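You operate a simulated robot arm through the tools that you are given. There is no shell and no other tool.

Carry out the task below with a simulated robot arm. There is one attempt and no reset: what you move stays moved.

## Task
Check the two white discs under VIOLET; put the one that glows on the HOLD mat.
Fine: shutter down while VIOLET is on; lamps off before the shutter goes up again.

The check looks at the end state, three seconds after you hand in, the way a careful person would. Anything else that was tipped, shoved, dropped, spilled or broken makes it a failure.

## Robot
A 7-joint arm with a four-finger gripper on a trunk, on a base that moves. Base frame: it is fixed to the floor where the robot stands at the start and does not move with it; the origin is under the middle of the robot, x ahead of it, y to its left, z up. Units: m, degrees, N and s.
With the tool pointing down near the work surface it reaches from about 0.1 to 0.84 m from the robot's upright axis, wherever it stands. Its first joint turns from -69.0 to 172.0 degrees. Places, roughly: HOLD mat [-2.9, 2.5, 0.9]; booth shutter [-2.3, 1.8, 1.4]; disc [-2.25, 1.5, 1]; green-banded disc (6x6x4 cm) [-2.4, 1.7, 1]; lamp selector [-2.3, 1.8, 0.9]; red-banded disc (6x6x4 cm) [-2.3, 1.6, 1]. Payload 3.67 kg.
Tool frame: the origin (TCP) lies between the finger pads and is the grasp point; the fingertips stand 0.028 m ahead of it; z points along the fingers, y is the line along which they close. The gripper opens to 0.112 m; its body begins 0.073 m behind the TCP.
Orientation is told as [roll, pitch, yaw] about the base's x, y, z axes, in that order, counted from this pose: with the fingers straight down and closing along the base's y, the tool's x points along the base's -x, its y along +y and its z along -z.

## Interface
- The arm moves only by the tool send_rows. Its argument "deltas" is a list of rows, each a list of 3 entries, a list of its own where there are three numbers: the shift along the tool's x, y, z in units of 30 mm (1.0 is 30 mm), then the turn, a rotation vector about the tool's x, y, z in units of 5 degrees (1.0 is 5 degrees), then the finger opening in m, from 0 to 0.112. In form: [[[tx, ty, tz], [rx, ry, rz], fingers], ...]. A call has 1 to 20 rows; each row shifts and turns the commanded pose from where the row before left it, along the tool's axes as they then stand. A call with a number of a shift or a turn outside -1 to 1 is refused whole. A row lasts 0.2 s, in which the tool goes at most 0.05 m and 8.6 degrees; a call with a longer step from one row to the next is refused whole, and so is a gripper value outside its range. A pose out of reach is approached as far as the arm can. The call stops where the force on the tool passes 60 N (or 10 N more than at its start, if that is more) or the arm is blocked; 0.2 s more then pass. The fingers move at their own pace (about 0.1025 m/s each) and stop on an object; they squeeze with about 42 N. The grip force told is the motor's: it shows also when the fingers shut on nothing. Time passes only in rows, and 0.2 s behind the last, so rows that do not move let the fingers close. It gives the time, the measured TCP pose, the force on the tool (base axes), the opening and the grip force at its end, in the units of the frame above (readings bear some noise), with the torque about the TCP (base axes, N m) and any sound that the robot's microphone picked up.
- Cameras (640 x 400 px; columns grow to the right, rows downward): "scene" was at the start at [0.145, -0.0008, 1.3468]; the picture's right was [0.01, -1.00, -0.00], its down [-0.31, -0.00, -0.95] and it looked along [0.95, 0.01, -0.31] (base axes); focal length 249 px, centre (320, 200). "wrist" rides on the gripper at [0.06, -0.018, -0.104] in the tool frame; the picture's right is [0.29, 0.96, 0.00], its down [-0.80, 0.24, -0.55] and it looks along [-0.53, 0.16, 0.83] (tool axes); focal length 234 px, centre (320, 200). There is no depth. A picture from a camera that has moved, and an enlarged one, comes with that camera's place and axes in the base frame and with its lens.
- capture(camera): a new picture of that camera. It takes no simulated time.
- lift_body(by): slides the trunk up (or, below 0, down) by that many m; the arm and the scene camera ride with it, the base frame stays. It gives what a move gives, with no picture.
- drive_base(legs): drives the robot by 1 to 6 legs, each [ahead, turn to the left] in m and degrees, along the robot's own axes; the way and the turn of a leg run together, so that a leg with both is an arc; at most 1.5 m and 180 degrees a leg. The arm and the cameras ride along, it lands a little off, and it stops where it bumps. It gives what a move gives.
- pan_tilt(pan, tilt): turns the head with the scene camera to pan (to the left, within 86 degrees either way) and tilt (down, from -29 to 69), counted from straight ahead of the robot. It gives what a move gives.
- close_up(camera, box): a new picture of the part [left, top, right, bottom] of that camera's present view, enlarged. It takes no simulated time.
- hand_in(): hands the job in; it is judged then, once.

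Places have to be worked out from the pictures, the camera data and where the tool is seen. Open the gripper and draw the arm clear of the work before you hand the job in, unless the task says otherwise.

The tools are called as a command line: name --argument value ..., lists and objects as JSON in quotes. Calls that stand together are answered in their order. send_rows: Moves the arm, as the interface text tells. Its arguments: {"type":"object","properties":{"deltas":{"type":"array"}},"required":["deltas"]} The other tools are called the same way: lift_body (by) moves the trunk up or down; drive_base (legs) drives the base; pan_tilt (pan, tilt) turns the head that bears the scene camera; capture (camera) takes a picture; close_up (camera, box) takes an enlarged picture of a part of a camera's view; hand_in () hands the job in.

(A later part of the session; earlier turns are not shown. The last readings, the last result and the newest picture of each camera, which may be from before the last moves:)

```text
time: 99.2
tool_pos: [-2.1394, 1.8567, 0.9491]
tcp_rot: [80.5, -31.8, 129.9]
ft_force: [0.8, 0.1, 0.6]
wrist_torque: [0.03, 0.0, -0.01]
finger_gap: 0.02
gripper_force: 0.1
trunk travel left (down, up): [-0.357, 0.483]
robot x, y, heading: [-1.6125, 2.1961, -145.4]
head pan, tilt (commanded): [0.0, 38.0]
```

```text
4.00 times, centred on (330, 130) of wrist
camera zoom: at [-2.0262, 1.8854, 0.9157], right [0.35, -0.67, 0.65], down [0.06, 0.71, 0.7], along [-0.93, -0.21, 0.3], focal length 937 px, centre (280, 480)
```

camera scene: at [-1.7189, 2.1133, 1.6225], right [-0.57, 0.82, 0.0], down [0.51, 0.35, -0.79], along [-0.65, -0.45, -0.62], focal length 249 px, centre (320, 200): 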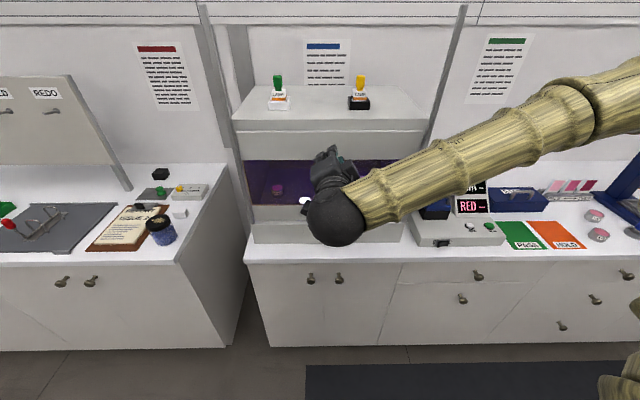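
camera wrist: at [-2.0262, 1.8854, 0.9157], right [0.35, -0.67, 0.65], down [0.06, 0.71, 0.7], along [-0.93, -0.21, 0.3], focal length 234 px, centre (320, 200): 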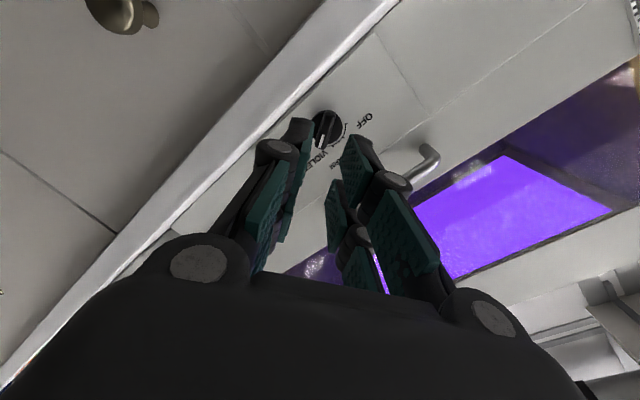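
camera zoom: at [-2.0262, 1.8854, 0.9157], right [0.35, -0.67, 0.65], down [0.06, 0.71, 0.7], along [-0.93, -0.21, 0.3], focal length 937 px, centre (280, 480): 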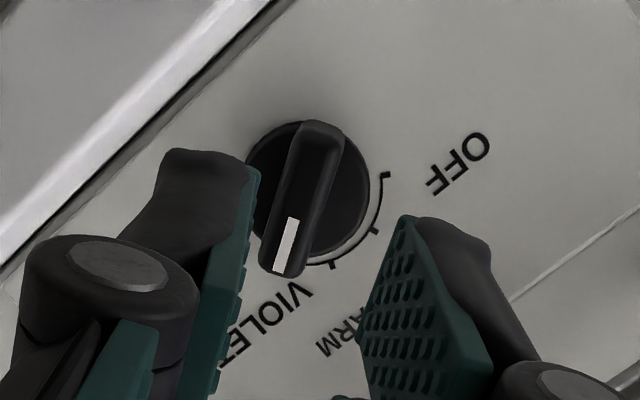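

The pointer is at VIOLET and the fingers are nearly in line. I advance with small sideways corrections, first 9 cm.

send_rows --deltas '[[[-0.11, 0.072, 1], [0, 0, 0], 0.021], [[-0.11, 0.072, 1], [0, 0, 0], 0.021], [[-0.11, 0.072, 1], [0, 0, 0], 0.021]]'

close_up --camera "wrist" --box '[250, 80, 410, 180]'

```text
time: 100.0
tool_pos: [-2.2177, 1.8094, 0.9477]
tcp_rot: [80.5, -31.6, 130.0]
ft_force: [0.1, 0.6, 0.1]
wrist_torque: [-0.02, 0.04, 0.01]
finger_gap: 0.0212
gripper_force: 0.2
trunk travel left (down, up): [-0.357, 0.483]
robot x, y, heading: [-1.6109, 2.1901, -145.4]
head pan, tilt (commanded): [0.0, 38.0]
```

```text
4.00 times, centred on (330, 130) of wrist
camera zoom: at [-2.1044, 1.8381, 0.914], right [0.36, -0.67, 0.65], down [0.06, 0.71, 0.7], along [-0.93, -0.21, 0.3], focal length 937 px, centre (280, 480)
```

zoom: 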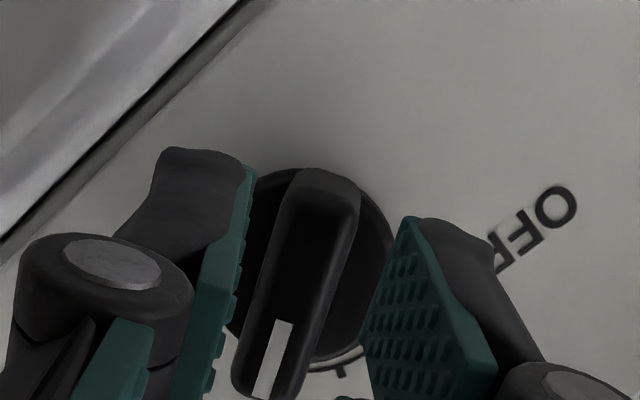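

The bar is within about 2 mm of centre and parallel to the pads. I ease in the remaining 2.7 cm in two steps.

send_rows --deltas '[[[0.01, 0.03, 0.3], [0, 0, 0], 0.021], [[0.01, 0.01, 0.3], [0, 0, 0], 0.021]]'

send_rows --deltas '[[[0.01, 0, 0.3], [0, 0, 0], 0.021]]'

close_up --camera "wrist" --box '[250, 80, 410, 180]'

```text
time: 100.6
tool_pos: [-2.231, 1.7975, 0.9448]
tcp_rot: [80.4, -31.8, 130.0]
ft_force: [-0.6, -0.4, -0.1]
wrist_torque: [0.02, -0.03, 0.0]
finger_gap: 0.0212
gripper_force: 0.1
trunk travel left (down, up): [-0.357, 0.483]
robot x, y, heading: [-1.6118, 2.1919, -145.4]
head pan, tilt (commanded): [0.0, 38.0]
```

```text
time: 101.0
tool_pos: [-2.2365, 1.7935, 0.9443]
tcp_rot: [80.4, -31.7, 129.8]
ft_force: [-0.3, -0.7, -1.2]
wrist_torque: [-0.03, 0.03, 0.0]
finger_gap: 0.0211
gripper_force: 0.1
trunk travel left (down, up): [-0.357, 0.483]
robot x, y, heading: [-1.607, 2.1913, -145.2]
head pan, tilt (commanded): [0.0, 38.0]
```

```text
4.00 times, centred on (330, 130) of wrist
camera zoom: at [-2.1243, 1.8217, 0.9114], right [0.35, -0.67, 0.65], down [0.06, 0.71, 0.7], along [-0.93, -0.21, 0.3], focal length 937 px, centre (280, 480)
```

zoom: 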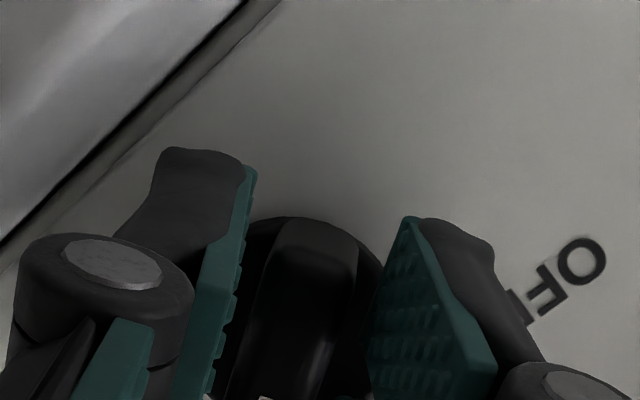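

The bar is between the pads. I go 3.5 mm deeper, narrow to 17 mm, and turn counter-clockwise 60° back.

send_rows --deltas '[[[0, 0, 0.12], [0, 0, 0], 0.021], [[0, 0, 0], [0, 0, 0], 0.017], [[0, 0, 0], [0, 0, -1], 0.017], [[0, 0, 0], [0, 0, -1], 0.017], [[0, 0, 0], [0, 0, -1], 0.017], [[0, 0, 0], [0, 0, -1], 0.017], [[0, 0, 0], [0, 0, -1], 0.017], [[0, 0, 0], [0, 0, -1], 0.017], [[0, 0, 0], [0, 0, -1], 0.017], [[0, 0, 0], [0, 0, -1], 0.017], [[0, 0, 0], [0, 0, -1], 0.017], [[0, 0, 0], [0, 0, -1], 0.017], [[0, 0, 0], [0, 0, -1], 0.017], [[0, 0, 0], [0, 0, -1], 0.017]]'

close_up --camera "wrist" --box '[250, 80, 410, 180]'

capture --camera "scene"

```text
time: 104.0
tool_pos: [-2.2404, 1.7905, 0.9438]
tcp_rot: [-15.3, -81.6, -129.7]
ft_force: [0.2, -0.5, 0.1]
wrist_torque: [-0.02, -0.06, 0.03]
finger_gap: 0.0173
gripper_force: 0.6
trunk travel left (down, up): [-0.357, 0.483]
robot x, y, heading: [-1.6122, 2.1955, -145.3]
head pan, tilt (commanded): [0.0, 38.0]
```

```text
4.00 times, centred on (330, 130) of wrist
camera zoom: at [-2.1613, 1.8703, 0.8979], right [0.58, -0.75, -0.32], down [0.51, 0.03, 0.86], along [-0.63, -0.66, 0.4], focal length 937 px, centre (280, 480)
```

zoom: 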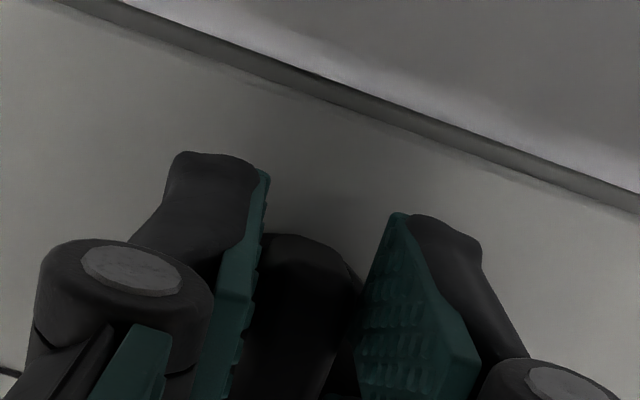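

```text
taken
camera scene: at [-1.7202, 2.1155, 1.2225], right [-0.57, 0.82, 0.0], down [0.51, 0.35, -0.79], along [-0.65, -0.45, -0.62], focal length 249 px, centre (320, 200)
```

scene: 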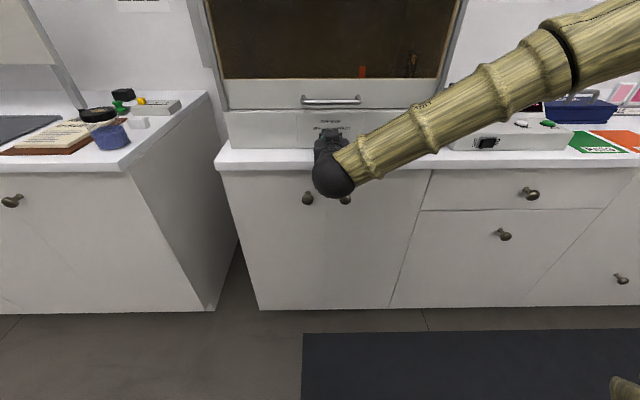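

The knob follows and the violet is gone. I turn the remaining 60° to OFF.

send_rows --deltas '[[[0, 0, 0], [0, 0, -1], 0.017], [[0, 0, 0], [0, 0, -1], 0.017], [[0, 0, 0], [0, 0, -1], 0.017], [[0, 0, 0], [0, 0, -1], 0.017], [[0, 0, 0], [0, 0, -1], 0.017], [[0, 0, 0], [0, 0, -1], 0.017], [[0, 0, 0], [0, 0, -1], 0.017], [[0, 0, 0], [0, 0, -1], 0.017], [[0, 0, 0], [0, 0, -1], 0.017], [[0, 0, 0], [0, 0, -1], 0.017], [[0, 0, 0], [0, 0, -1], 0.017], [[0, 0, 0], [0, 0, -1], 0.017]]'

close_up --camera "wrist" --box '[250, 80, 410, 180]'

capture --camera "scene"

```text
time: 106.6
tool_pos: [-2.2402, 1.79, 0.9437]
tcp_rot: [-80.9, -27.4, -59.4]
ft_force: [-0.4, 1.7, 3.3]
wrist_torque: [-0.07, -0.01, -0.02]
finger_gap: 0.0185
gripper_force: 1.5
trunk travel left (down, up): [-0.357, 0.483]
robot x, y, heading: [-1.6089, 2.1954, -145.3]
head pan, tilt (commanded): [0.0, 38.0]
```

```text
4.00 times, centred on (330, 130) of wrist
camera zoom: at [-2.19, 1.9002, 0.9452], right [0.22, -0.08, -0.97], down [0.9, -0.37, 0.24], along [-0.38, -0.93, -0.01], focal length 937 px, centre (280, 480)
```

zoom: 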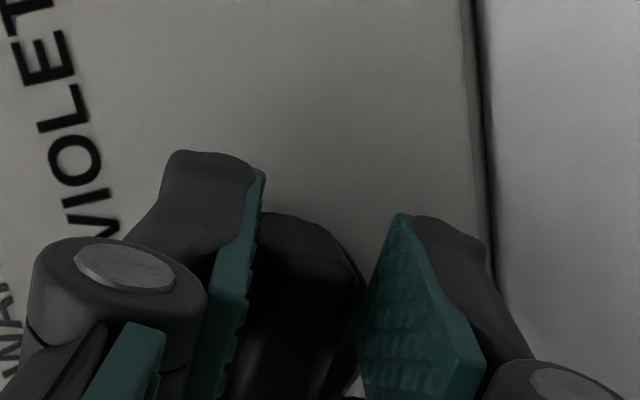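

```text
taken
camera scene: at [-1.72, 2.1157, 1.2225], right [-0.57, 0.82, 0.0], down [0.51, 0.35, -0.79], along [-0.65, -0.45, -0.62], focal length 249 px, centre (320, 200)
```

scene: 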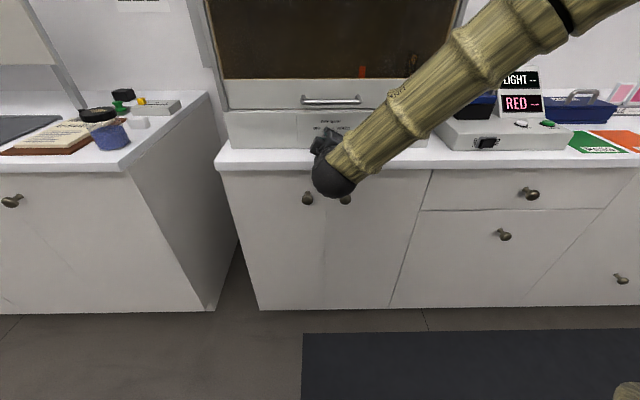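

The fingers met the end stop gently, so the knob should be at OFF. I ease the fingers open and back straight off to verify pointer and lamp.

send_rows --deltas '[[[0, 0, 0], [0, 0, 0], 0.021], [[0.035, 0.06, -0.495], [0, 0, 0], 0.021], [[0.035, 0.06, -0.495], [0, 0, 0], 0.021], [[0.07, 0.12, -0.99], [0, 0, 0], 0.021], [[0.07, 0.12, -0.99], [0, 0, 0], 0.021], [[0.07, 0.12, -0.99], [0, 0, 0], 0.021]]'

close_up --camera "scene" --box '[200, 0, 460, 160]'

close_up --camera "scene" --box '[280, 100, 380, 160]'

capture --camera "wrist"

```text
time: 108.0
tool_pos: [-2.1416, 1.8582, 0.9433]
tcp_rot: [-80.9, -27.7, -59.4]
ft_force: [0.4, 0.8, 0.6]
wrist_torque: [-0.02, 0.0, 0.01]
finger_gap: 0.021
gripper_force: 0.0
trunk travel left (down, up): [-0.357, 0.483]
robot x, y, heading: [-1.6119, 2.1927, -145.4]
head pan, tilt (commanded): [0.0, 38.0]
```

```text
2.46 times, centred on (330, 80) of scene
camera zoom: at [-1.72, 2.1155, 1.2225], right [-0.57, 0.82, 0.0], down [0.51, 0.35, -0.79], along [-0.65, -0.45, -0.62], focal length 614 px, centre (295, 495)
```

zoom: 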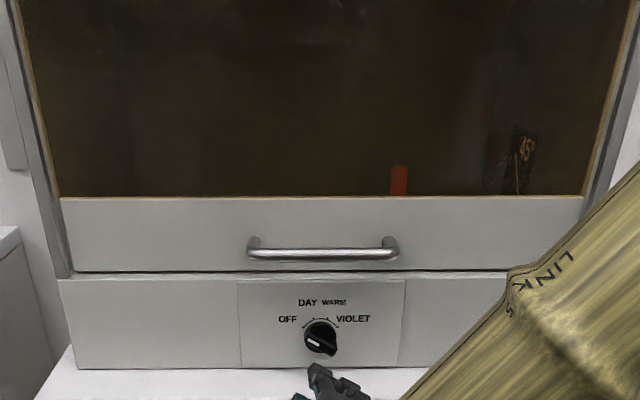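

```text
6.40 times, centred on (330, 130) of scene
camera zoom: at [-1.72, 2.1155, 1.2225], right [-0.57, 0.82, 0.0], down [0.51, 0.35, -0.79], along [-0.65, -0.45, -0.62], focal length 1595 px, centre (256, 648)
```

zoom: 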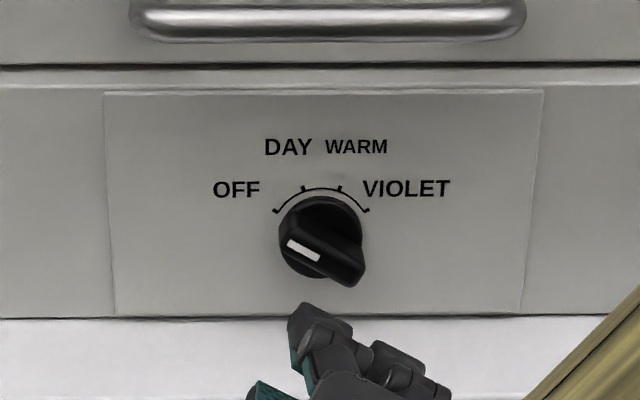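

```text
taken
camera wrist: at [-2.092, 1.9692, 0.9459], right [0.22, -0.08, -0.97], down [0.9, -0.37, 0.24], along [-0.38, -0.93, -0.01], focal length 234 px, centre (320, 200)
```

wrist: 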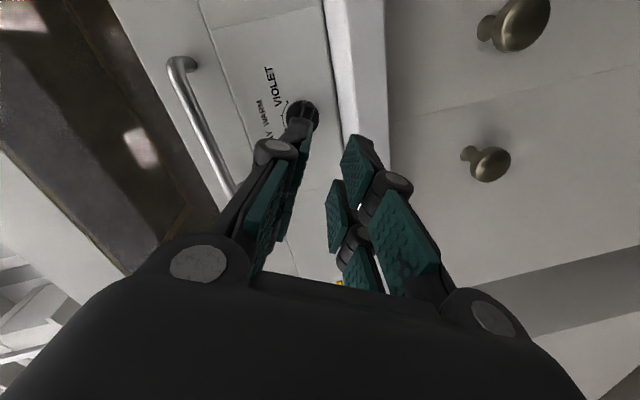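

The pointer is back at OFF exactly as at the start, and the booth is dark. Now the shutter may go up: I raise the trunk to handle height and roll the hand to -90° so that it closes vertically again.

lift_body --by 0.097

send_rows --deltas '[[[0, 0, 0], [0, 0, -1], 0.04], [[0, 0, 0], [0, 0, -1], 0.04], [[0, 0, 0], [0, 0, -1], 0.04], [[0, 0, 0], [0, 0, -1], 0.04], [[0, 0, 0], [0, 0, -1], 0.04], [[0, 0, 0], [0, 0, -0.6], 0.04]]'

capture --camera "wrist"

capture --camera "scene"

```text
time: 109.3
tool_pos: [-2.1423, 1.8594, 1.0396]
tcp_rot: [-80.9, -27.6, -59.4]
ft_force: [0.0, -0.3, -0.5]
wrist_torque: [0.03, 0.02, 0.0]
finger_gap: 0.021
gripper_force: 0.0
trunk travel left (down, up): [-0.454, 0.386]
robot x, y, heading: [-1.6081, 2.1942, -145.5]
head pan, tilt (commanded): [0.0, 38.0]
```

```text
time: 110.7
tool_pos: [-2.142, 1.8577, 1.0406]
tcp_rot: [-81.9, 0.2, -55.1]
ft_force: [0.8, 0.4, -0.4]
wrist_torque: [-0.01, -0.01, -0.04]
finger_gap: 0.04
gripper_force: 0.0
trunk travel left (down, up): [-0.454, 0.386]
robot x, y, heading: [-1.6093, 2.1953, -145.0]
head pan, tilt (commanded): [0.0, 38.0]
```

```text
taken
camera wrist: at [-2.0944, 1.9649, 1.0727], right [-0.06, 0.32, -0.95], down [0.93, -0.32, -0.16], along [-0.35, -0.89, -0.28], focal length 234 px, centre (320, 200)
```

wrist: 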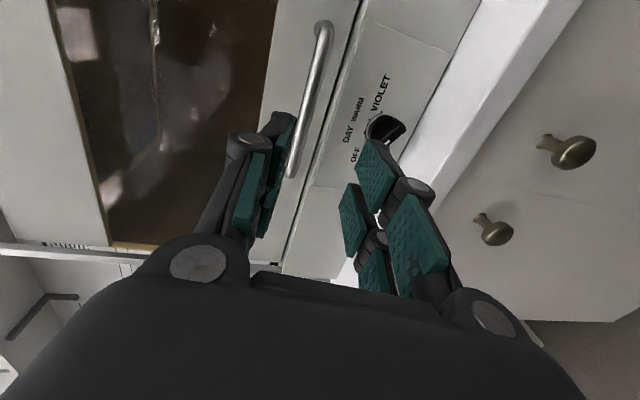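

```text
taken
camera scene: at [-1.72, 2.1153, 1.3195], right [-0.57, 0.82, 0.0], down [0.51, 0.35, -0.79], along [-0.65, -0.45, -0.62], focal length 249 px, centre (320, 200)
```

scene: 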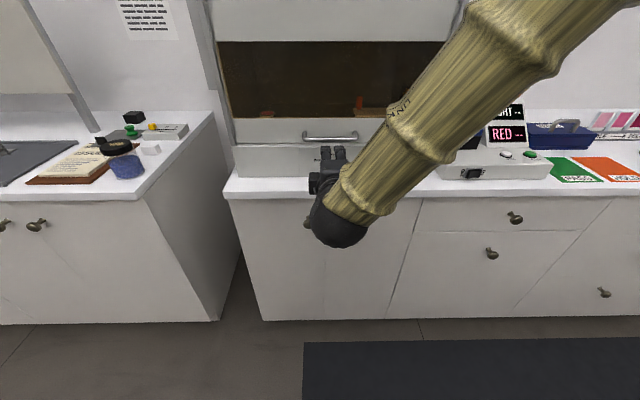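

The hand closes vertically now, aligned with the handle. I advance 9 cm and check before the last bit.

send_rows --deltas '[[[0, -0.1175, 1], [0, 0, 0], 0.04], [[0, -0.1175, 1], [0, 0, 0], 0.04], [[0, -0.1175, 1], [0, 0, 0], 0.04]]'

capture --camera "wrist"

close_up --camera "scene" --box '[220, 80, 420, 205]'

```text
time: 111.5
tool_pos: [-2.2186, 1.8092, 1.0382]
tcp_rot: [-81.9, 0.1, -55.1]
ft_force: [-0.7, -0.3, -1.1]
wrist_torque: [-0.03, 0.03, 0.0]
finger_gap: 0.04
gripper_force: 0.0
trunk travel left (down, up): [-0.454, 0.386]
robot x, y, heading: [-1.6084, 2.1923, -145.0]
head pan, tilt (commanded): [0.0, 38.0]
```

```text
taken
camera wrist: at [-2.1708, 1.9147, 1.0705], right [-0.06, 0.32, -0.95], down [0.93, -0.32, -0.16], along [-0.35, -0.89, -0.28], focal length 234 px, centre (320, 200)
```

wrist: 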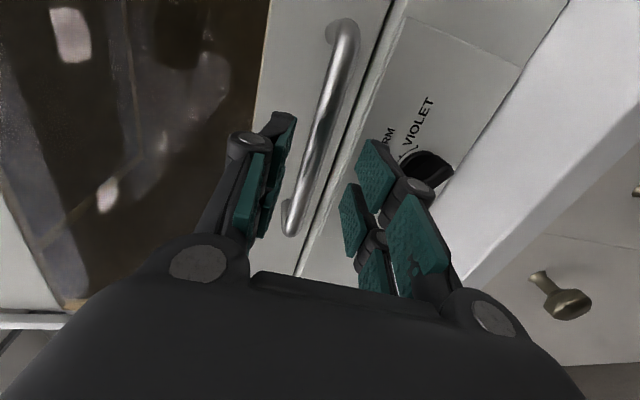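

```text
3.20 times, centred on (320, 142) of scene
camera zoom: at [-1.7208, 2.1153, 1.3194], right [-0.57, 0.82, 0.0], down [0.51, 0.35, -0.79], along [-0.65, -0.45, -0.62], focal length 798 px, centre (320, 384)
```

zoom: 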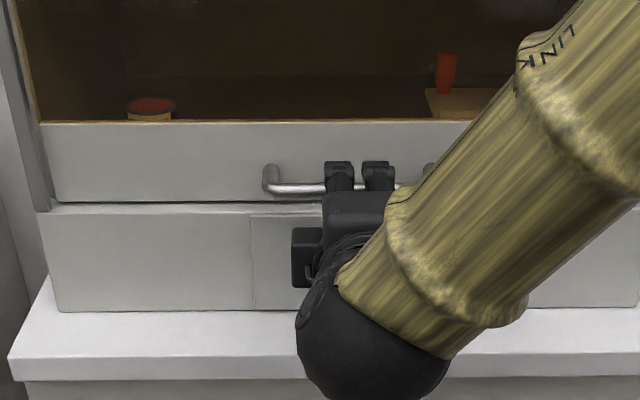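

The bar is at z≈1.0375, slightly above the tool axis ahead. I make the last 3 cm with a small upward correction, then close.

send_rows --deltas '[[[0, -0.09, 0.5], [0, 0, 0], 0.04], [[0, -0.09, 0.5], [0, 0, 0], 0.04]]'

send_rows --deltas '[[[0, 0, 0], [0, 0, 0], 0.0], [[0, 0, 0], [0, 0, 0], 0.0], [[0, 0, 0], [0, 0, 0], 0.0]]'

capture --camera "wrist"

```text
time: 112.1
tool_pos: [-2.2422, 1.7923, 1.0399]
tcp_rot: [-81.9, 0.1, -55.1]
ft_force: [-0.1, 0.9, -0.3]
wrist_torque: [0.01, -0.02, 0.0]
finger_gap: 0.04
gripper_force: 0.0
trunk travel left (down, up): [-0.454, 0.386]
robot x, y, heading: [-1.6097, 2.1949, -145.3]
head pan, tilt (commanded): [0.0, 38.0]
```

```text
time: 112.9
tool_pos: [-2.2416, 1.7907, 1.0385]
tcp_rot: [-82.0, 0.0, -55.2]
ft_force: [3.7, 2.6, -5.8]
wrist_torque: [0.27, 0.07, -0.23]
finger_gap: 0.0132
gripper_force: 45.1
trunk travel left (down, up): [-0.454, 0.386]
robot x, y, heading: [-1.6094, 2.1953, -145.4]
head pan, tilt (commanded): [0.0, 38.0]
```

```text
taken
camera wrist: at [-2.1947, 1.8972, 1.0712], right [-0.05, 0.32, -0.95], down [0.93, -0.32, -0.16], along [-0.35, -0.89, -0.28], focal length 234 px, centre (320, 200)
```

wrist: 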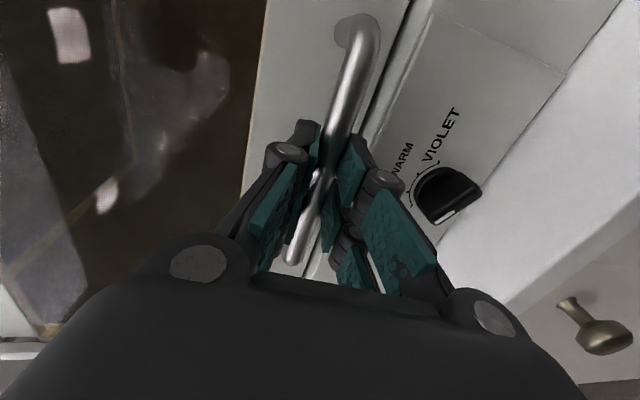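

The bar is gripped. I raise the shutter with the trunk, first 5 cm to check.

lift_body --by 0.05

lift_body --by 0.15

capture --camera "scene"

```text
time: 113.8
tool_pos: [-2.2414, 1.7908, 1.0913]
tcp_rot: [-82.1, 0.1, -55.1]
ft_force: [2.7, 5.0, -0.5]
wrist_torque: [0.21, 0.03, 0.77]
finger_gap: 0.0131
gripper_force: 45.0
trunk travel left (down, up): [-0.504, 0.336]
robot x, y, heading: [-1.6106, 2.1903, -145.4]
head pan, tilt (commanded): [0.0, 38.0]
```

```text
time: 115.6
tool_pos: [-2.2422, 1.7905, 1.2411]
tcp_rot: [-82.0, 0.0, -55.1]
ft_force: [2.9, 1.7, -3.4]
wrist_torque: [0.22, 0.03, 0.49]
finger_gap: 0.0132
gripper_force: 45.2
trunk travel left (down, up): [-0.654, 0.186]
robot x, y, heading: [-1.607, 2.1943, -145.3]
head pan, tilt (commanded): [0.0, 38.0]
```

```text
taken
camera scene: at [-1.7202, 2.1158, 1.5196], right [-0.57, 0.82, 0.0], down [0.51, 0.35, -0.79], along [-0.65, -0.45, -0.62], focal length 249 px, centre (320, 200)
```

scene: 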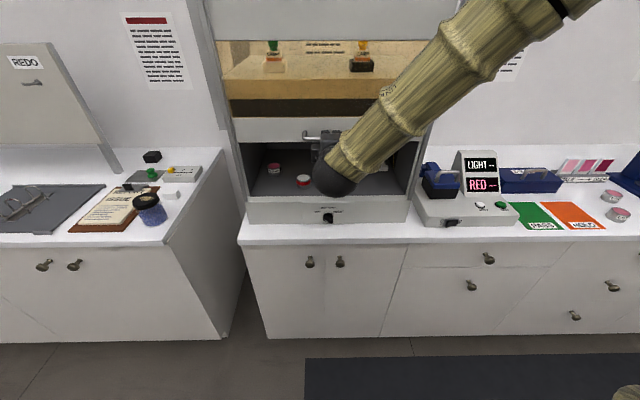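

The shutter rises smoothly and the red-banded disc is on the left as before. I go up another 6.2 cm to its former height.

lift_body --by 0.062

capture --camera "scene"

```text
time: 116.6
tool_pos: [-2.2427, 1.7905, 1.3028]
tcp_rot: [-82.1, 0.1, -55.2]
ft_force: [2.4, 2.6, -1.9]
wrist_torque: [0.25, 0.07, 0.5]
finger_gap: 0.0134
gripper_force: 45.1
trunk travel left (down, up): [-0.716, 0.124]
robot x, y, heading: [-1.6066, 2.1955, -145.4]
head pan, tilt (commanded): [0.0, 38.0]
```

```text
taken
camera scene: at [-1.7201, 2.1158, 1.5817], right [-0.57, 0.82, 0.0], down [0.51, 0.35, -0.79], along [-0.65, -0.45, -0.62], focal length 249 px, centre (320, 200)
```

scene: 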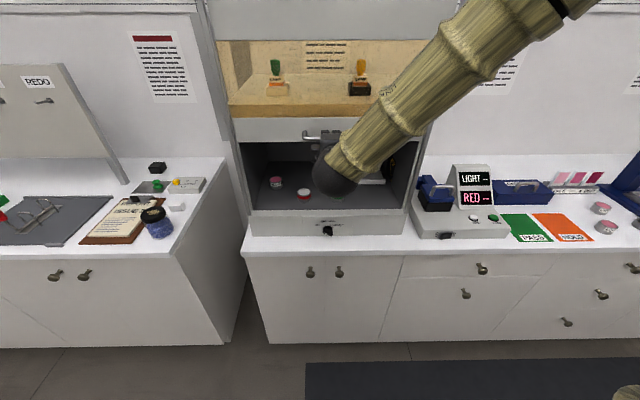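

The vertical load is only about 2 N, so the shutter seems counterbalanced. I loosen the fingers by a few millimetres to see that it stays before letting go.

send_rows --deltas '[[[0, 0, 0], [0, 0, 0], 0.02], [[0, 0, 0], [0, 0, 0], 0.02], [[0, 0, 0], [0, 0, 0], 0.02]]'

capture --camera "wrist"

close_up --camera "wrist" --box '[240, 100, 440, 225]'

```text
time: 117.4
tool_pos: [-2.2424, 1.7907, 1.3009]
tcp_rot: [-81.9, 0.0, -55.2]
ft_force: [0.2, -0.1, -0.7]
wrist_torque: [0.01, -0.03, 0.05]
finger_gap: 0.0201
gripper_force: 0.0
trunk travel left (down, up): [-0.716, 0.124]
robot x, y, heading: [-1.6101, 2.1931, -145.3]
head pan, tilt (commanded): [0.0, 38.0]
```

```text
taken
camera wrist: at [-2.1948, 1.8971, 1.3337], right [-0.06, 0.31, -0.95], down [0.93, -0.32, -0.16], along [-0.35, -0.89, -0.28], focal length 234 px, centre (320, 200)
```

wrist: 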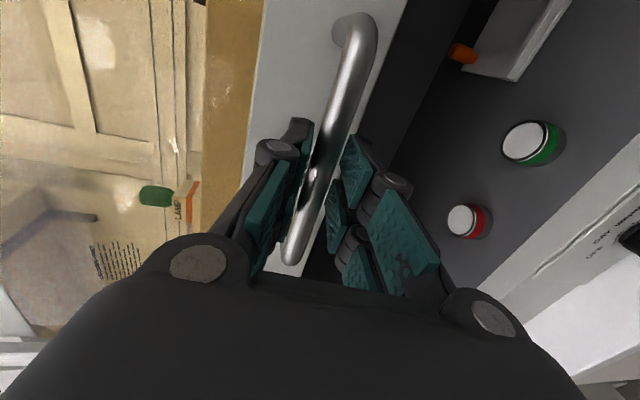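

```text
3.20 times, centred on (340, 162) of wrist
camera zoom: at [-2.1948, 1.8971, 1.3337], right [-0.06, 0.31, -0.95], down [0.93, -0.32, -0.16], along [-0.35, -0.89, -0.28], focal length 749 px, centre (256, 320)
```

zoom: 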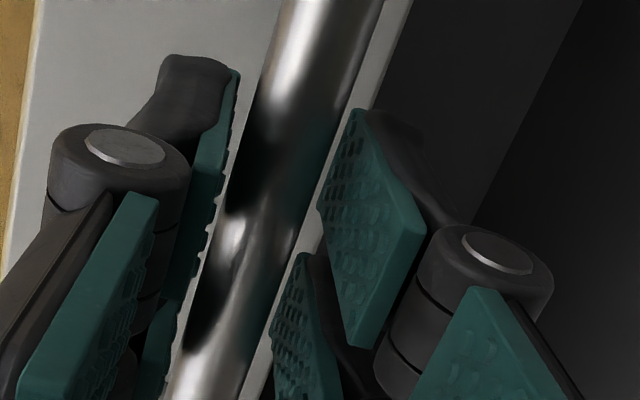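

The bar hangs free between the fingers, so the shutter stays up on its own. I open and draw back along the approach line.

send_rows --deltas '[[[0, 0, 0], [0, 0, 0], 0.04], [[0, 0.07, -0.495], [0, 0, 0], 0.04], [[0, 0.14, -0.99], [0, 0, 0], 0.04], [[0, 0.14, -0.99], [0, 0, 0], 0.04], [[0, 0.14, -0.99], [0, 0, 0], 0.04], [[0, 0.14, -0.99], [0, 0, 0], 0.04]]'

send_rows --deltas '[[[0, 0, 0], [0, 0, 1], 0.04], [[0, 0, 0], [0, 0, 1], 0.04], [[0, 0, 0], [0, 0, 1], 0.04], [[0, 0, 0], [0, 0, 1], 0.04], [[0, 0, 0], [0, 0, 1], 0.04], [[0, 0, 0], [0, 0, 1], 0.04], [[0, 0, 0], [0, 0, 1], 0.04], [[0, 0, 0], [0, 0, 1], 0.04], [[0, 0, 0], [0, 0, 1], 0.04], [[0, 0, 0], [0, 0, 1], 0.04], [[0, 0, 0], [0, 0, 1], 0.04], [[0, 0, 0], [0, 0, 1], 0.04], [[0, 0, 0], [0, 0, 1], 0.04], [[0, 0, 0], [0, 0, 1], 0.04], [[0, 0, 0], [0, 0, 1], 0.04], [[0, 0, 0], [0, 0, 1], 0.04], [[0, 0, 0], [0, 0, 1], 0.04], [[0, 0, 0], [0, 0, 1], 0.04]]'

capture --camera "scene"

```text
time: 118.8
tool_pos: [-2.1285, 1.8676, 1.3008]
tcp_rot: [-82.1, 0.1, -55.1]
ft_force: [0.1, -0.5, 0.3]
wrist_torque: [0.01, -0.01, 0.0]
finger_gap: 0.04
gripper_force: 0.0
trunk travel left (down, up): [-0.716, 0.124]
robot x, y, heading: [-1.608, 2.1925, -145.4]
head pan, tilt (commanded): [0.0, 38.0]
```

```text
time: 122.6
tool_pos: [-2.1324, 1.8692, 1.3004]
tcp_rot: [-0.2, -82.0, -144.9]
ft_force: [-0.5, -0.1, 0.2]
wrist_torque: [0.02, -0.03, 0.0]
finger_gap: 0.04
gripper_force: 0.0
trunk travel left (down, up): [-0.716, 0.124]
robot x, y, heading: [-1.6107, 2.1924, -145.4]
head pan, tilt (commanded): [0.0, 38.0]
```

```text
taken
camera scene: at [-1.7208, 2.1158, 1.5815], right [-0.57, 0.82, 0.0], down [0.51, 0.35, -0.79], along [-0.65, -0.45, -0.62], focal length 249 px, centre (320, 200)
```

scene: 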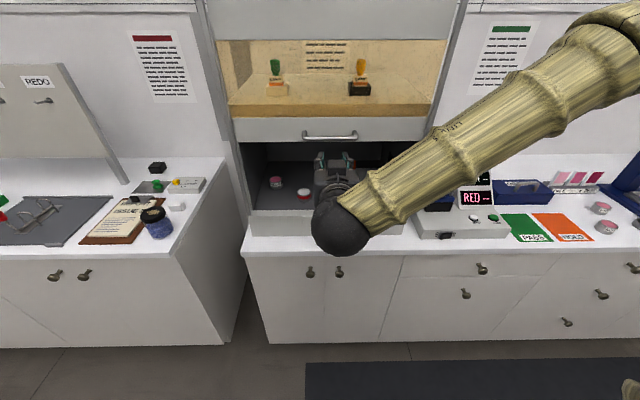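

The shutter stays up. I pitch the tool to about 35° below level, shift it left into line with the red-banded disc, and open the fingers to 85 mm, all still in front of the booth.

send_rows --deltas '[[[0, 0.75, 0], [0, 1, 0], 0.085], [[0, 0.75, 0], [0, 1, 0], 0.085], [[0, 0.75, 0], [0, 1, 0], 0.085], [[0, 0.75, 0], [0, 1, 0], 0.085], [[0, 0, 0], [0, 1, 0], 0.085], [[0, 0, 0], [0, 0.4, 0], 0.085]]'

lift_body --by -0.2

capture --camera "scene"

capture --camera "wrist"

```text
time: 124.0
tool_pos: [-2.0786, 1.7935, 1.3002]
tcp_rot: [-0.4, -54.8, -144.9]
ft_force: [0.7, 0.0, 0.7]
wrist_torque: [0.01, -0.02, -0.04]
finger_gap: 0.0851
gripper_force: 0.1
trunk travel left (down, up): [-0.716, 0.124]
robot x, y, heading: [-1.6108, 2.1932, -145.1]
head pan, tilt (commanded): [0.0, 38.0]
```

```text
time: 126.2
tool_pos: [-2.0797, 1.794, 1.1003]
tcp_rot: [-0.3, -54.9, -144.9]
ft_force: [0.0, 0.0, -0.2]
wrist_torque: [-0.01, -0.02, -0.03]
finger_gap: 0.0847
gripper_force: 0.0
trunk travel left (down, up): [-0.516, 0.324]
robot x, y, heading: [-1.608, 2.1953, -145.5]
head pan, tilt (commanded): [0.0, 38.0]
```

```text
taken
camera scene: at [-1.7201, 2.1155, 1.3816], right [-0.57, 0.82, 0.0], down [0.51, 0.35, -0.79], along [-0.65, -0.45, -0.62], focal length 249 px, centre (320, 200)
```

scene: 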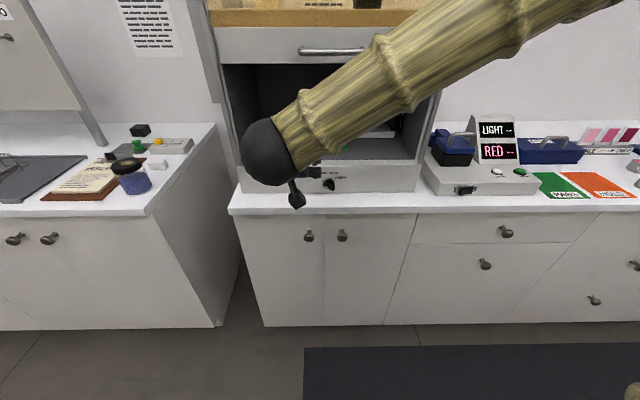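

```text
taken
camera wrist: at [-1.9929, 1.8773, 1.1118], right [0.68, -0.69, -0.24], down [0.13, -0.2, 0.97], along [-0.72, -0.7, -0.04], focal length 234 px, centre (320, 200)
```

wrist: 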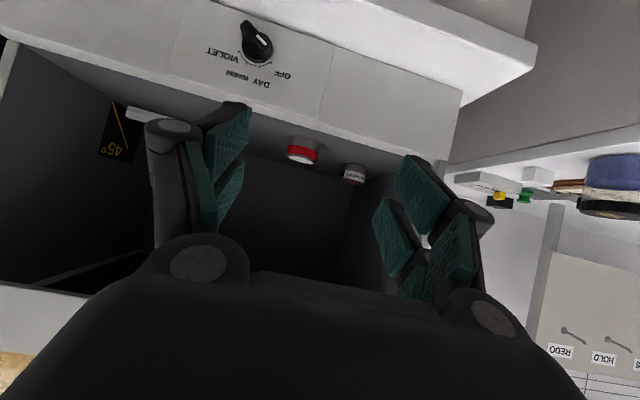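

The wrist view confirms the red-banded disc is in line (within 2-3 mm). I advance level 12 cm toward the opening, then look at the clearances.

send_rows --deltas '[[[-0.575, 0, 0.818], [0, 0, 0], 0.085], [[-0.575, 0, 0.818], [0, 0, 0], 0.085], [[-0.575, 0, 0.818], [0, 0, 0], 0.085], [[-0.575, 0, 0.818], [0, 0, 0], 0.085]]'

capture --camera "scene"

capture --camera "wrist"

```text
time: 127.2
tool_pos: [-2.1766, 1.7245, 1.1032]
tcp_rot: [-0.2, -54.8, -144.9]
ft_force: [0.0, 0.9, -0.3]
wrist_torque: [0.0, -0.01, 0.02]
finger_gap: 0.0851
gripper_force: 0.1
trunk travel left (down, up): [-0.516, 0.324]
robot x, y, heading: [-1.6106, 2.1958, -145.2]
head pan, tilt (commanded): [0.0, 38.0]
```

```text
taken
camera scene: at [-1.7204, 2.1149, 1.3814], right [-0.57, 0.82, 0.0], down [0.51, 0.35, -0.79], along [-0.65, -0.45, -0.62], focal length 249 px, centre (320, 200)
```

scene: 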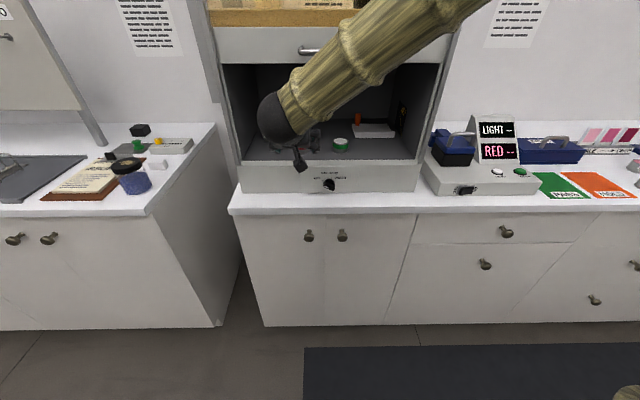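

```text
taken
camera wrist: at [-2.0902, 1.8075, 1.1126], right [0.68, -0.69, -0.24], down [0.13, -0.2, 0.97], along [-0.72, -0.7, -0.04], focal length 234 px, centre (320, 200)
```

wrist: 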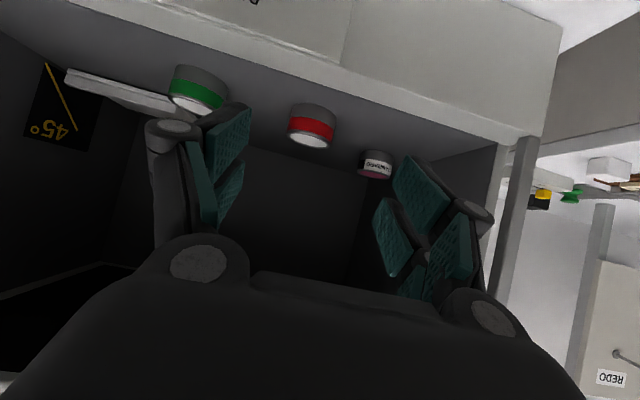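

Clear so far. Before going in I check how the forearm passes the shutter handle, so I enlarge that region.

close_up --camera "scene" --box '[240, 0, 500, 180]'

pan_tilt --pan 0 --tilt 5

capture --camera "scene"

```text
2.22 times, centred on (370, 90) of scene
camera zoom: at [-1.7204, 2.1149, 1.3814], right [-0.57, 0.82, 0.0], down [0.51, 0.35, -0.79], along [-0.65, -0.45, -0.62], focal length 554 px, centre (209, 444)
```

zoom: 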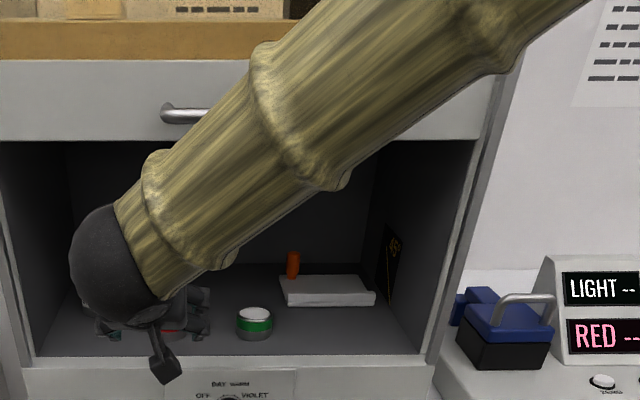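

```text
time: 128.1
tool_pos: [-2.1764, 1.7256, 1.1026]
tcp_rot: [-0.1, -54.9, -144.8]
ft_force: [0.2, 0.7, -0.5]
wrist_torque: [-0.02, 0.0, -0.02]
finger_gap: 0.0852
gripper_force: 0.1
trunk travel left (down, up): [-0.516, 0.324]
robot x, y, heading: [-1.6111, 2.1898, -145.2]
head pan, tilt (commanded): [0.0, 5.0]
```

```text
taken
camera scene: at [-1.7248, 2.1123, 1.4342], right [-0.57, 0.82, 0.0], down [0.07, 0.05, -1.0], along [-0.82, -0.57, -0.09], focal length 249 px, centre (320, 200)
```

scene: 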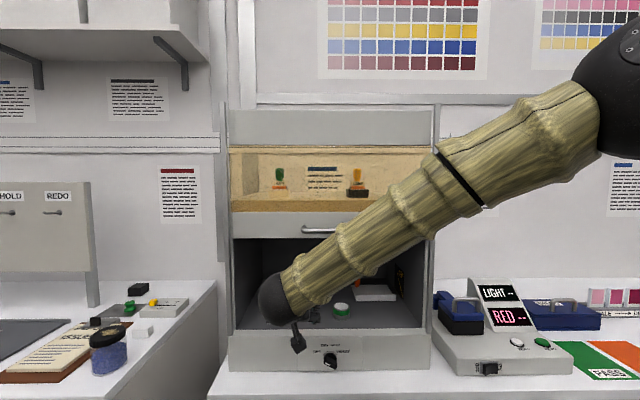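

The full view shows the elbow well back and to the right of the handle, so the forearm clears it by several centimetres. I advance the last 14 cm above the disc, 3 mm to the right.

send_rows --deltas '[[[-0.575, -0.025, 0.818], [0, 0, 0], 0.085], [[-0.575, -0.025, 0.818], [0, 0, 0], 0.085], [[-0.575, -0.025, 0.818], [0, 0, 0], 0.085], [[-0.575, -0.025, 0.818], [0, 0, 0], 0.085], [[-0.345, -0.015, 0.491], [0, 0, 0], 0.085]]'

capture --camera "scene"

capture --camera "wrist"

```text
time: 129.3
tool_pos: [-2.2923, 1.6493, 1.1015]
tcp_rot: [-0.3, -54.9, -144.8]
ft_force: [-0.5, 0.9, 0.7]
wrist_torque: [0.03, 0.0, 0.04]
finger_gap: 0.085
gripper_force: 0.1
trunk travel left (down, up): [-0.516, 0.324]
robot x, y, heading: [-1.6078, 2.1977, -145.2]
head pan, tilt (commanded): [0.0, 5.0]
```

```text
taken
camera scene: at [-1.7248, 2.1118, 1.4342], right [-0.57, 0.82, 0.0], down [0.07, 0.05, -1.0], along [-0.82, -0.57, -0.09], focal length 249 px, centre (320, 200)
```

scene: 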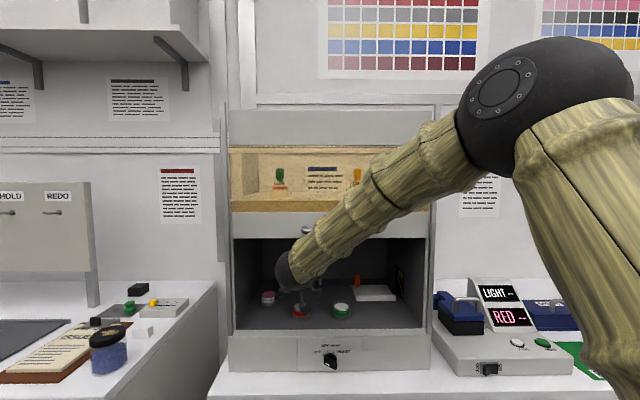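

```text
taken
camera wrist: at [-2.2055, 1.7325, 1.111], right [0.68, -0.69, -0.24], down [0.13, -0.2, 0.97], along [-0.72, -0.7, -0.04], focal length 234 px, centre (320, 200)
```

wrist: 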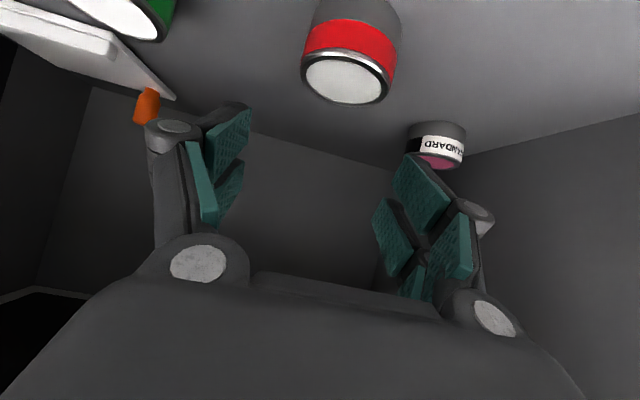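

The elbow has folded well back and the disc sits between the finger pairs. I shift 3 mm right and lower 3.9 cm.

send_rows --deltas '[[[0.532, -0.045, 0.373], [0, 0, 0], 0.085], [[0.532, -0.045, 0.373], [0, 0, 0], 0.085]]'

capture --camera "wrist"

close_up --camera "scene" --box '[220, 220, 440, 380]'

```text
time: 129.9
tool_pos: [-2.2943, 1.6516, 1.0627]
tcp_rot: [-0.2, -54.8, -145.0]
ft_force: [-0.2, -0.2, -0.2]
wrist_torque: [0.0, 0.0, -0.03]
finger_gap: 0.0849
gripper_force: 0.1
trunk travel left (down, up): [-0.516, 0.324]
robot x, y, heading: [-1.6115, 2.1922, -145.4]
head pan, tilt (commanded): [0.0, 5.0]
```

```text
taken
camera wrist: at [-2.2073, 1.7351, 1.0721], right [0.68, -0.69, -0.24], down [0.13, -0.2, 0.97], along [-0.72, -0.69, -0.05], focal length 234 px, centre (320, 200)
```

wrist: 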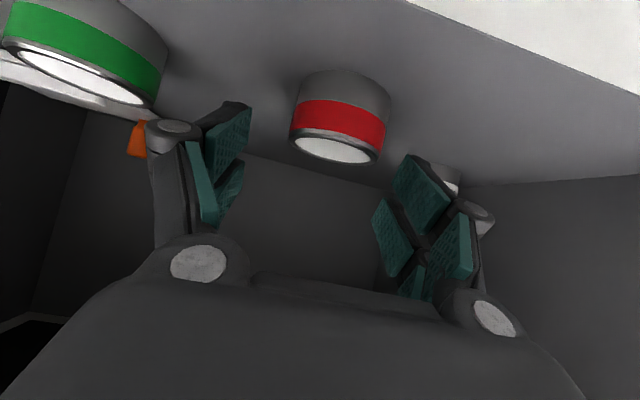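

```text
2.50 times, centred on (330, 300) of scene
camera zoom: at [-1.7253, 2.1122, 1.4342], right [-0.57, 0.82, 0.0], down [0.07, 0.05, -1.0], along [-0.82, -0.57, -0.09], focal length 623 px, centre (295, -50)
```

zoom: 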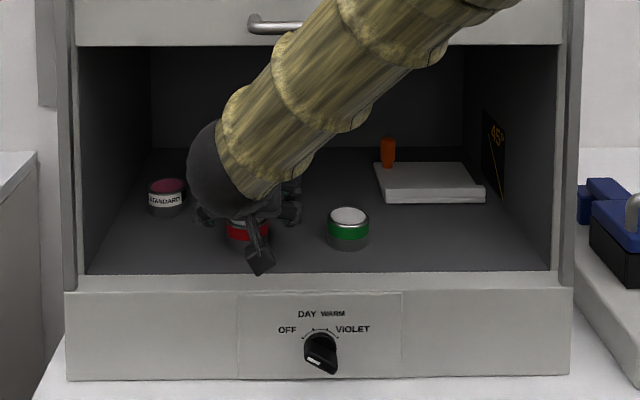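

The disc is centred sideways between the pads and its axis is a few millimetres nearer than the grasp point. I lower the last 1.5 cm while coming back 5 mm.

send_rows --deltas '[[[0.26, 0, 0.06], [0, 0, 0], 0.085], [[0.26, 0, 0.06], [0, 0, 0], 0.085]]'

capture --camera "wrist"

```text
time: 130.5
tool_pos: [-2.2908, 1.6549, 1.0481]
tcp_rot: [-0.2, -55.1, -145.1]
ft_force: [-0.1, -0.4, -1.2]
wrist_torque: [0.01, 0.0, 0.02]
finger_gap: 0.0849
gripper_force: 0.1
trunk travel left (down, up): [-0.516, 0.324]
robot x, y, heading: [-1.6056, 2.1918, -145.4]
head pan, tilt (commanded): [0.0, 5.0]
```

```text
taken
camera wrist: at [-2.2031, 1.7383, 1.0576], right [0.68, -0.69, -0.24], down [0.13, -0.2, 0.97], along [-0.72, -0.69, -0.04], focal length 234 px, centre (320, 200)
```

wrist: 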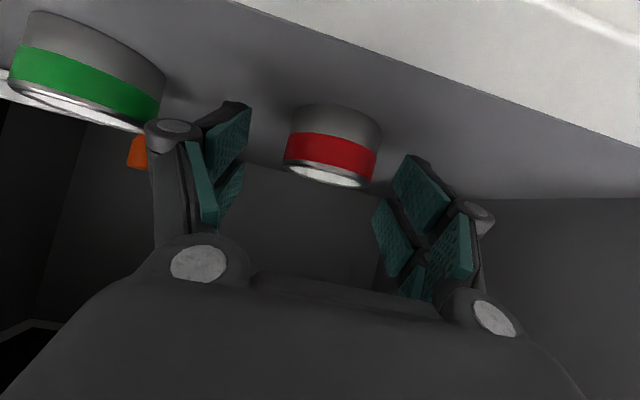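

No contact, and both finger pairs straddle the disc. I close on it.

send_rows --deltas '[[[0, 0, 0], [0, 0, 0], 0.066], [[0, 0, 0], [0, 0, 0], 0.05], [[0, 0, 0], [0, 0, 0], 0.04], [[0, 0, 0], [0, 0, 0], 0.03], [[0, 0, 0], [0, 0, 0], 0.03]]'

capture --camera "wrist"

```text
time: 131.7
tool_pos: [-2.2895, 1.655, 1.0476]
tcp_rot: [-0.2, -54.8, -144.8]
ft_force: [0.2, -0.9, 1.2]
wrist_torque: [-0.03, -0.04, 0.01]
finger_gap: 0.0509
gripper_force: 41.8
trunk travel left (down, up): [-0.516, 0.324]
robot x, y, heading: [-1.6074, 2.194, -145.3]
head pan, tilt (commanded): [0.0, 5.0]
```

```text
taken
camera wrist: at [-2.2029, 1.7384, 1.0575], right [0.68, -0.69, -0.24], down [0.13, -0.2, 0.97], along [-0.72, -0.7, -0.04], focal length 234 px, centre (320, 200)
```

wrist: 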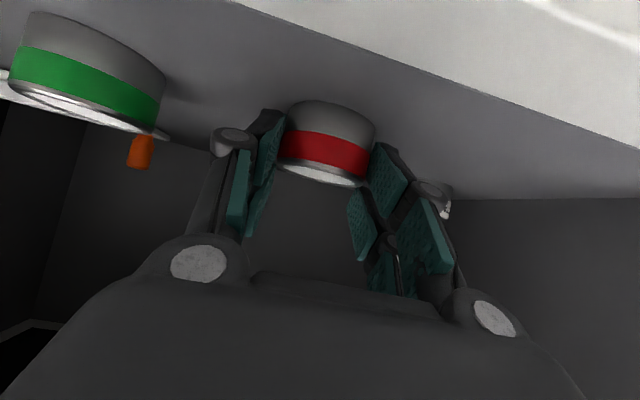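

The fingers stopped at 51 mm, which matches the disc's true width in the earlier views, with a firm 42 N. I lift it 4.5 cm slowly and check.

send_rows --deltas '[[[-0.2, 0, -0.14], [0, 0, 0], 0.03], [[-0.4, 0, -0.28], [0, 0, 0], 0.03], [[-0.4, 0, -0.28], [0, 0, 0], 0.03], [[-0.25, 0, -0.175], [0, 0, 0], 0.03]]'

capture --camera "wrist"

capture --camera "scene"

```text
time: 132.7
tool_pos: [-2.2891, 1.6546, 1.0935]
tcp_rot: [-0.3, -55.0, -144.9]
ft_force: [-1.0, 0.4, -2.0]
wrist_torque: [-0.01, 0.01, -0.03]
finger_gap: 0.051
gripper_force: 41.8
trunk travel left (down, up): [-0.516, 0.324]
robot x, y, heading: [-1.6121, 2.1952, -145.5]
head pan, tilt (commanded): [0.0, 5.0]
```

```text
taken
camera wrist: at [-2.2025, 1.7375, 1.1041], right [0.68, -0.69, -0.24], down [0.14, -0.2, 0.97], along [-0.72, -0.7, -0.04], focal length 234 px, centre (320, 200)
```

wrist: 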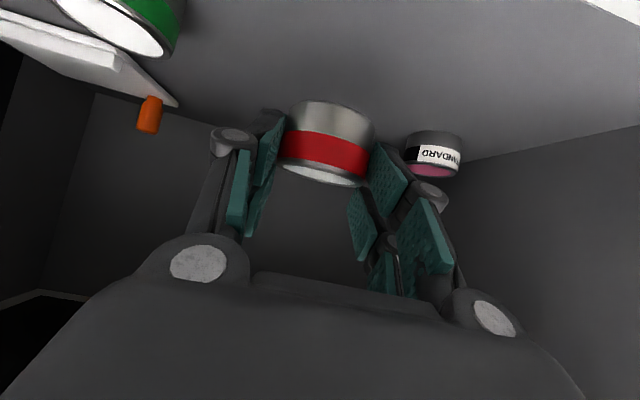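

```text
taken
camera scene: at [-1.7247, 2.1123, 1.4342], right [-0.57, 0.82, 0.0], down [0.07, 0.05, -1.0], along [-0.82, -0.57, -0.09], focal length 249 px, centre (320, 200)
```

scene: 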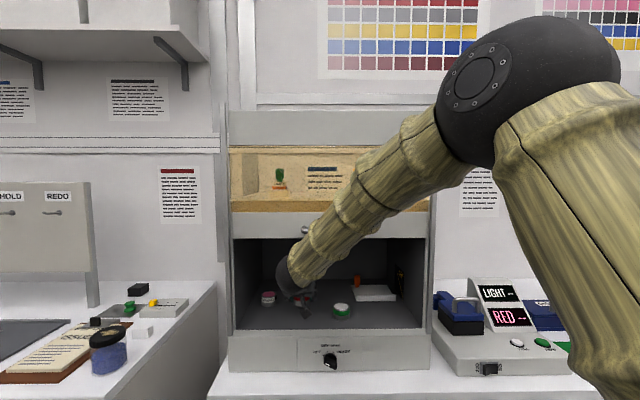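

The disc is held level and clear of the floor. I draw it straight back out of the booth.

send_rows --deltas '[[[0.287, 0, -0.409], [0, 0, 0], 0.03], [[0.46, 0, -0.654], [0, 0, 0], 0.03], [[0.46, 0, -0.654], [0, 0, 0], 0.03], [[0.46, 0, -0.654], [0, 0, 0], 0.03], [[0.46, 0, -0.654], [0, 0, 0], 0.03], [[0.46, 0, -0.654], [0, 0, 0], 0.03], [[0.46, 0, -0.654], [0, 0, 0], 0.03], [[0.46, 0, -0.654], [0, 0, 0], 0.03], [[0.46, 0, -0.654], [0, 0, 0], 0.03], [[0.46, 0, -0.654], [0, 0, 0], 0.03], [[0.46, 0, -0.654], [0, 0, 0], 0.03], [[0.287, 0, -0.409], [0, 0, 0], 0.03]]'

capture --camera "scene"

capture --camera "wrist"

```text
time: 135.3
tool_pos: [-2.0666, 1.8103, 1.0928]
tcp_rot: [-0.3, -54.8, -144.9]
ft_force: [-0.1, -0.6, -1.7]
wrist_torque: [-0.01, -0.02, -0.01]
finger_gap: 0.0508
gripper_force: 42.0
trunk travel left (down, up): [-0.516, 0.324]
robot x, y, heading: [-1.6099, 2.1949, -145.3]
head pan, tilt (commanded): [0.0, 5.0]
```

```text
taken
camera scene: at [-1.7245, 2.1125, 1.4343], right [-0.57, 0.82, 0.0], down [0.07, 0.05, -1.0], along [-0.82, -0.57, -0.09], focal length 249 px, centre (320, 200)
```

scene: 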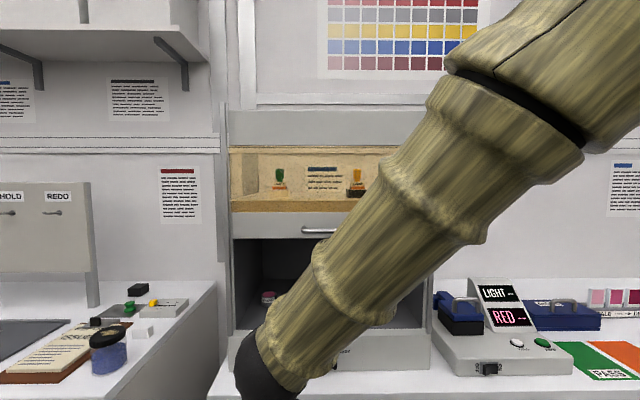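

```text
taken
camera wrist: at [-1.9801, 1.8936, 1.1036], right [0.68, -0.69, -0.24], down [0.13, -0.2, 0.97], along [-0.72, -0.7, -0.04], focal length 234 px, centre (320, 200)
```

wrist: 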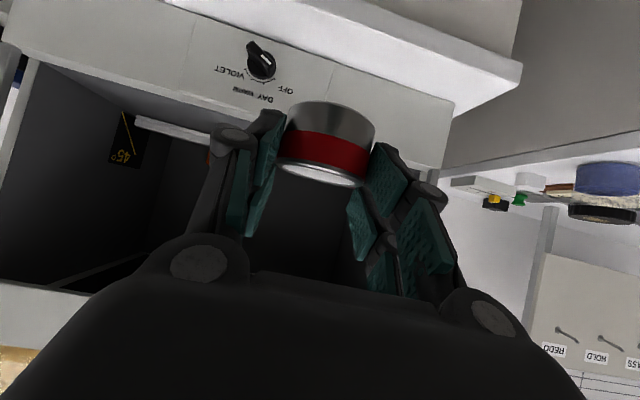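

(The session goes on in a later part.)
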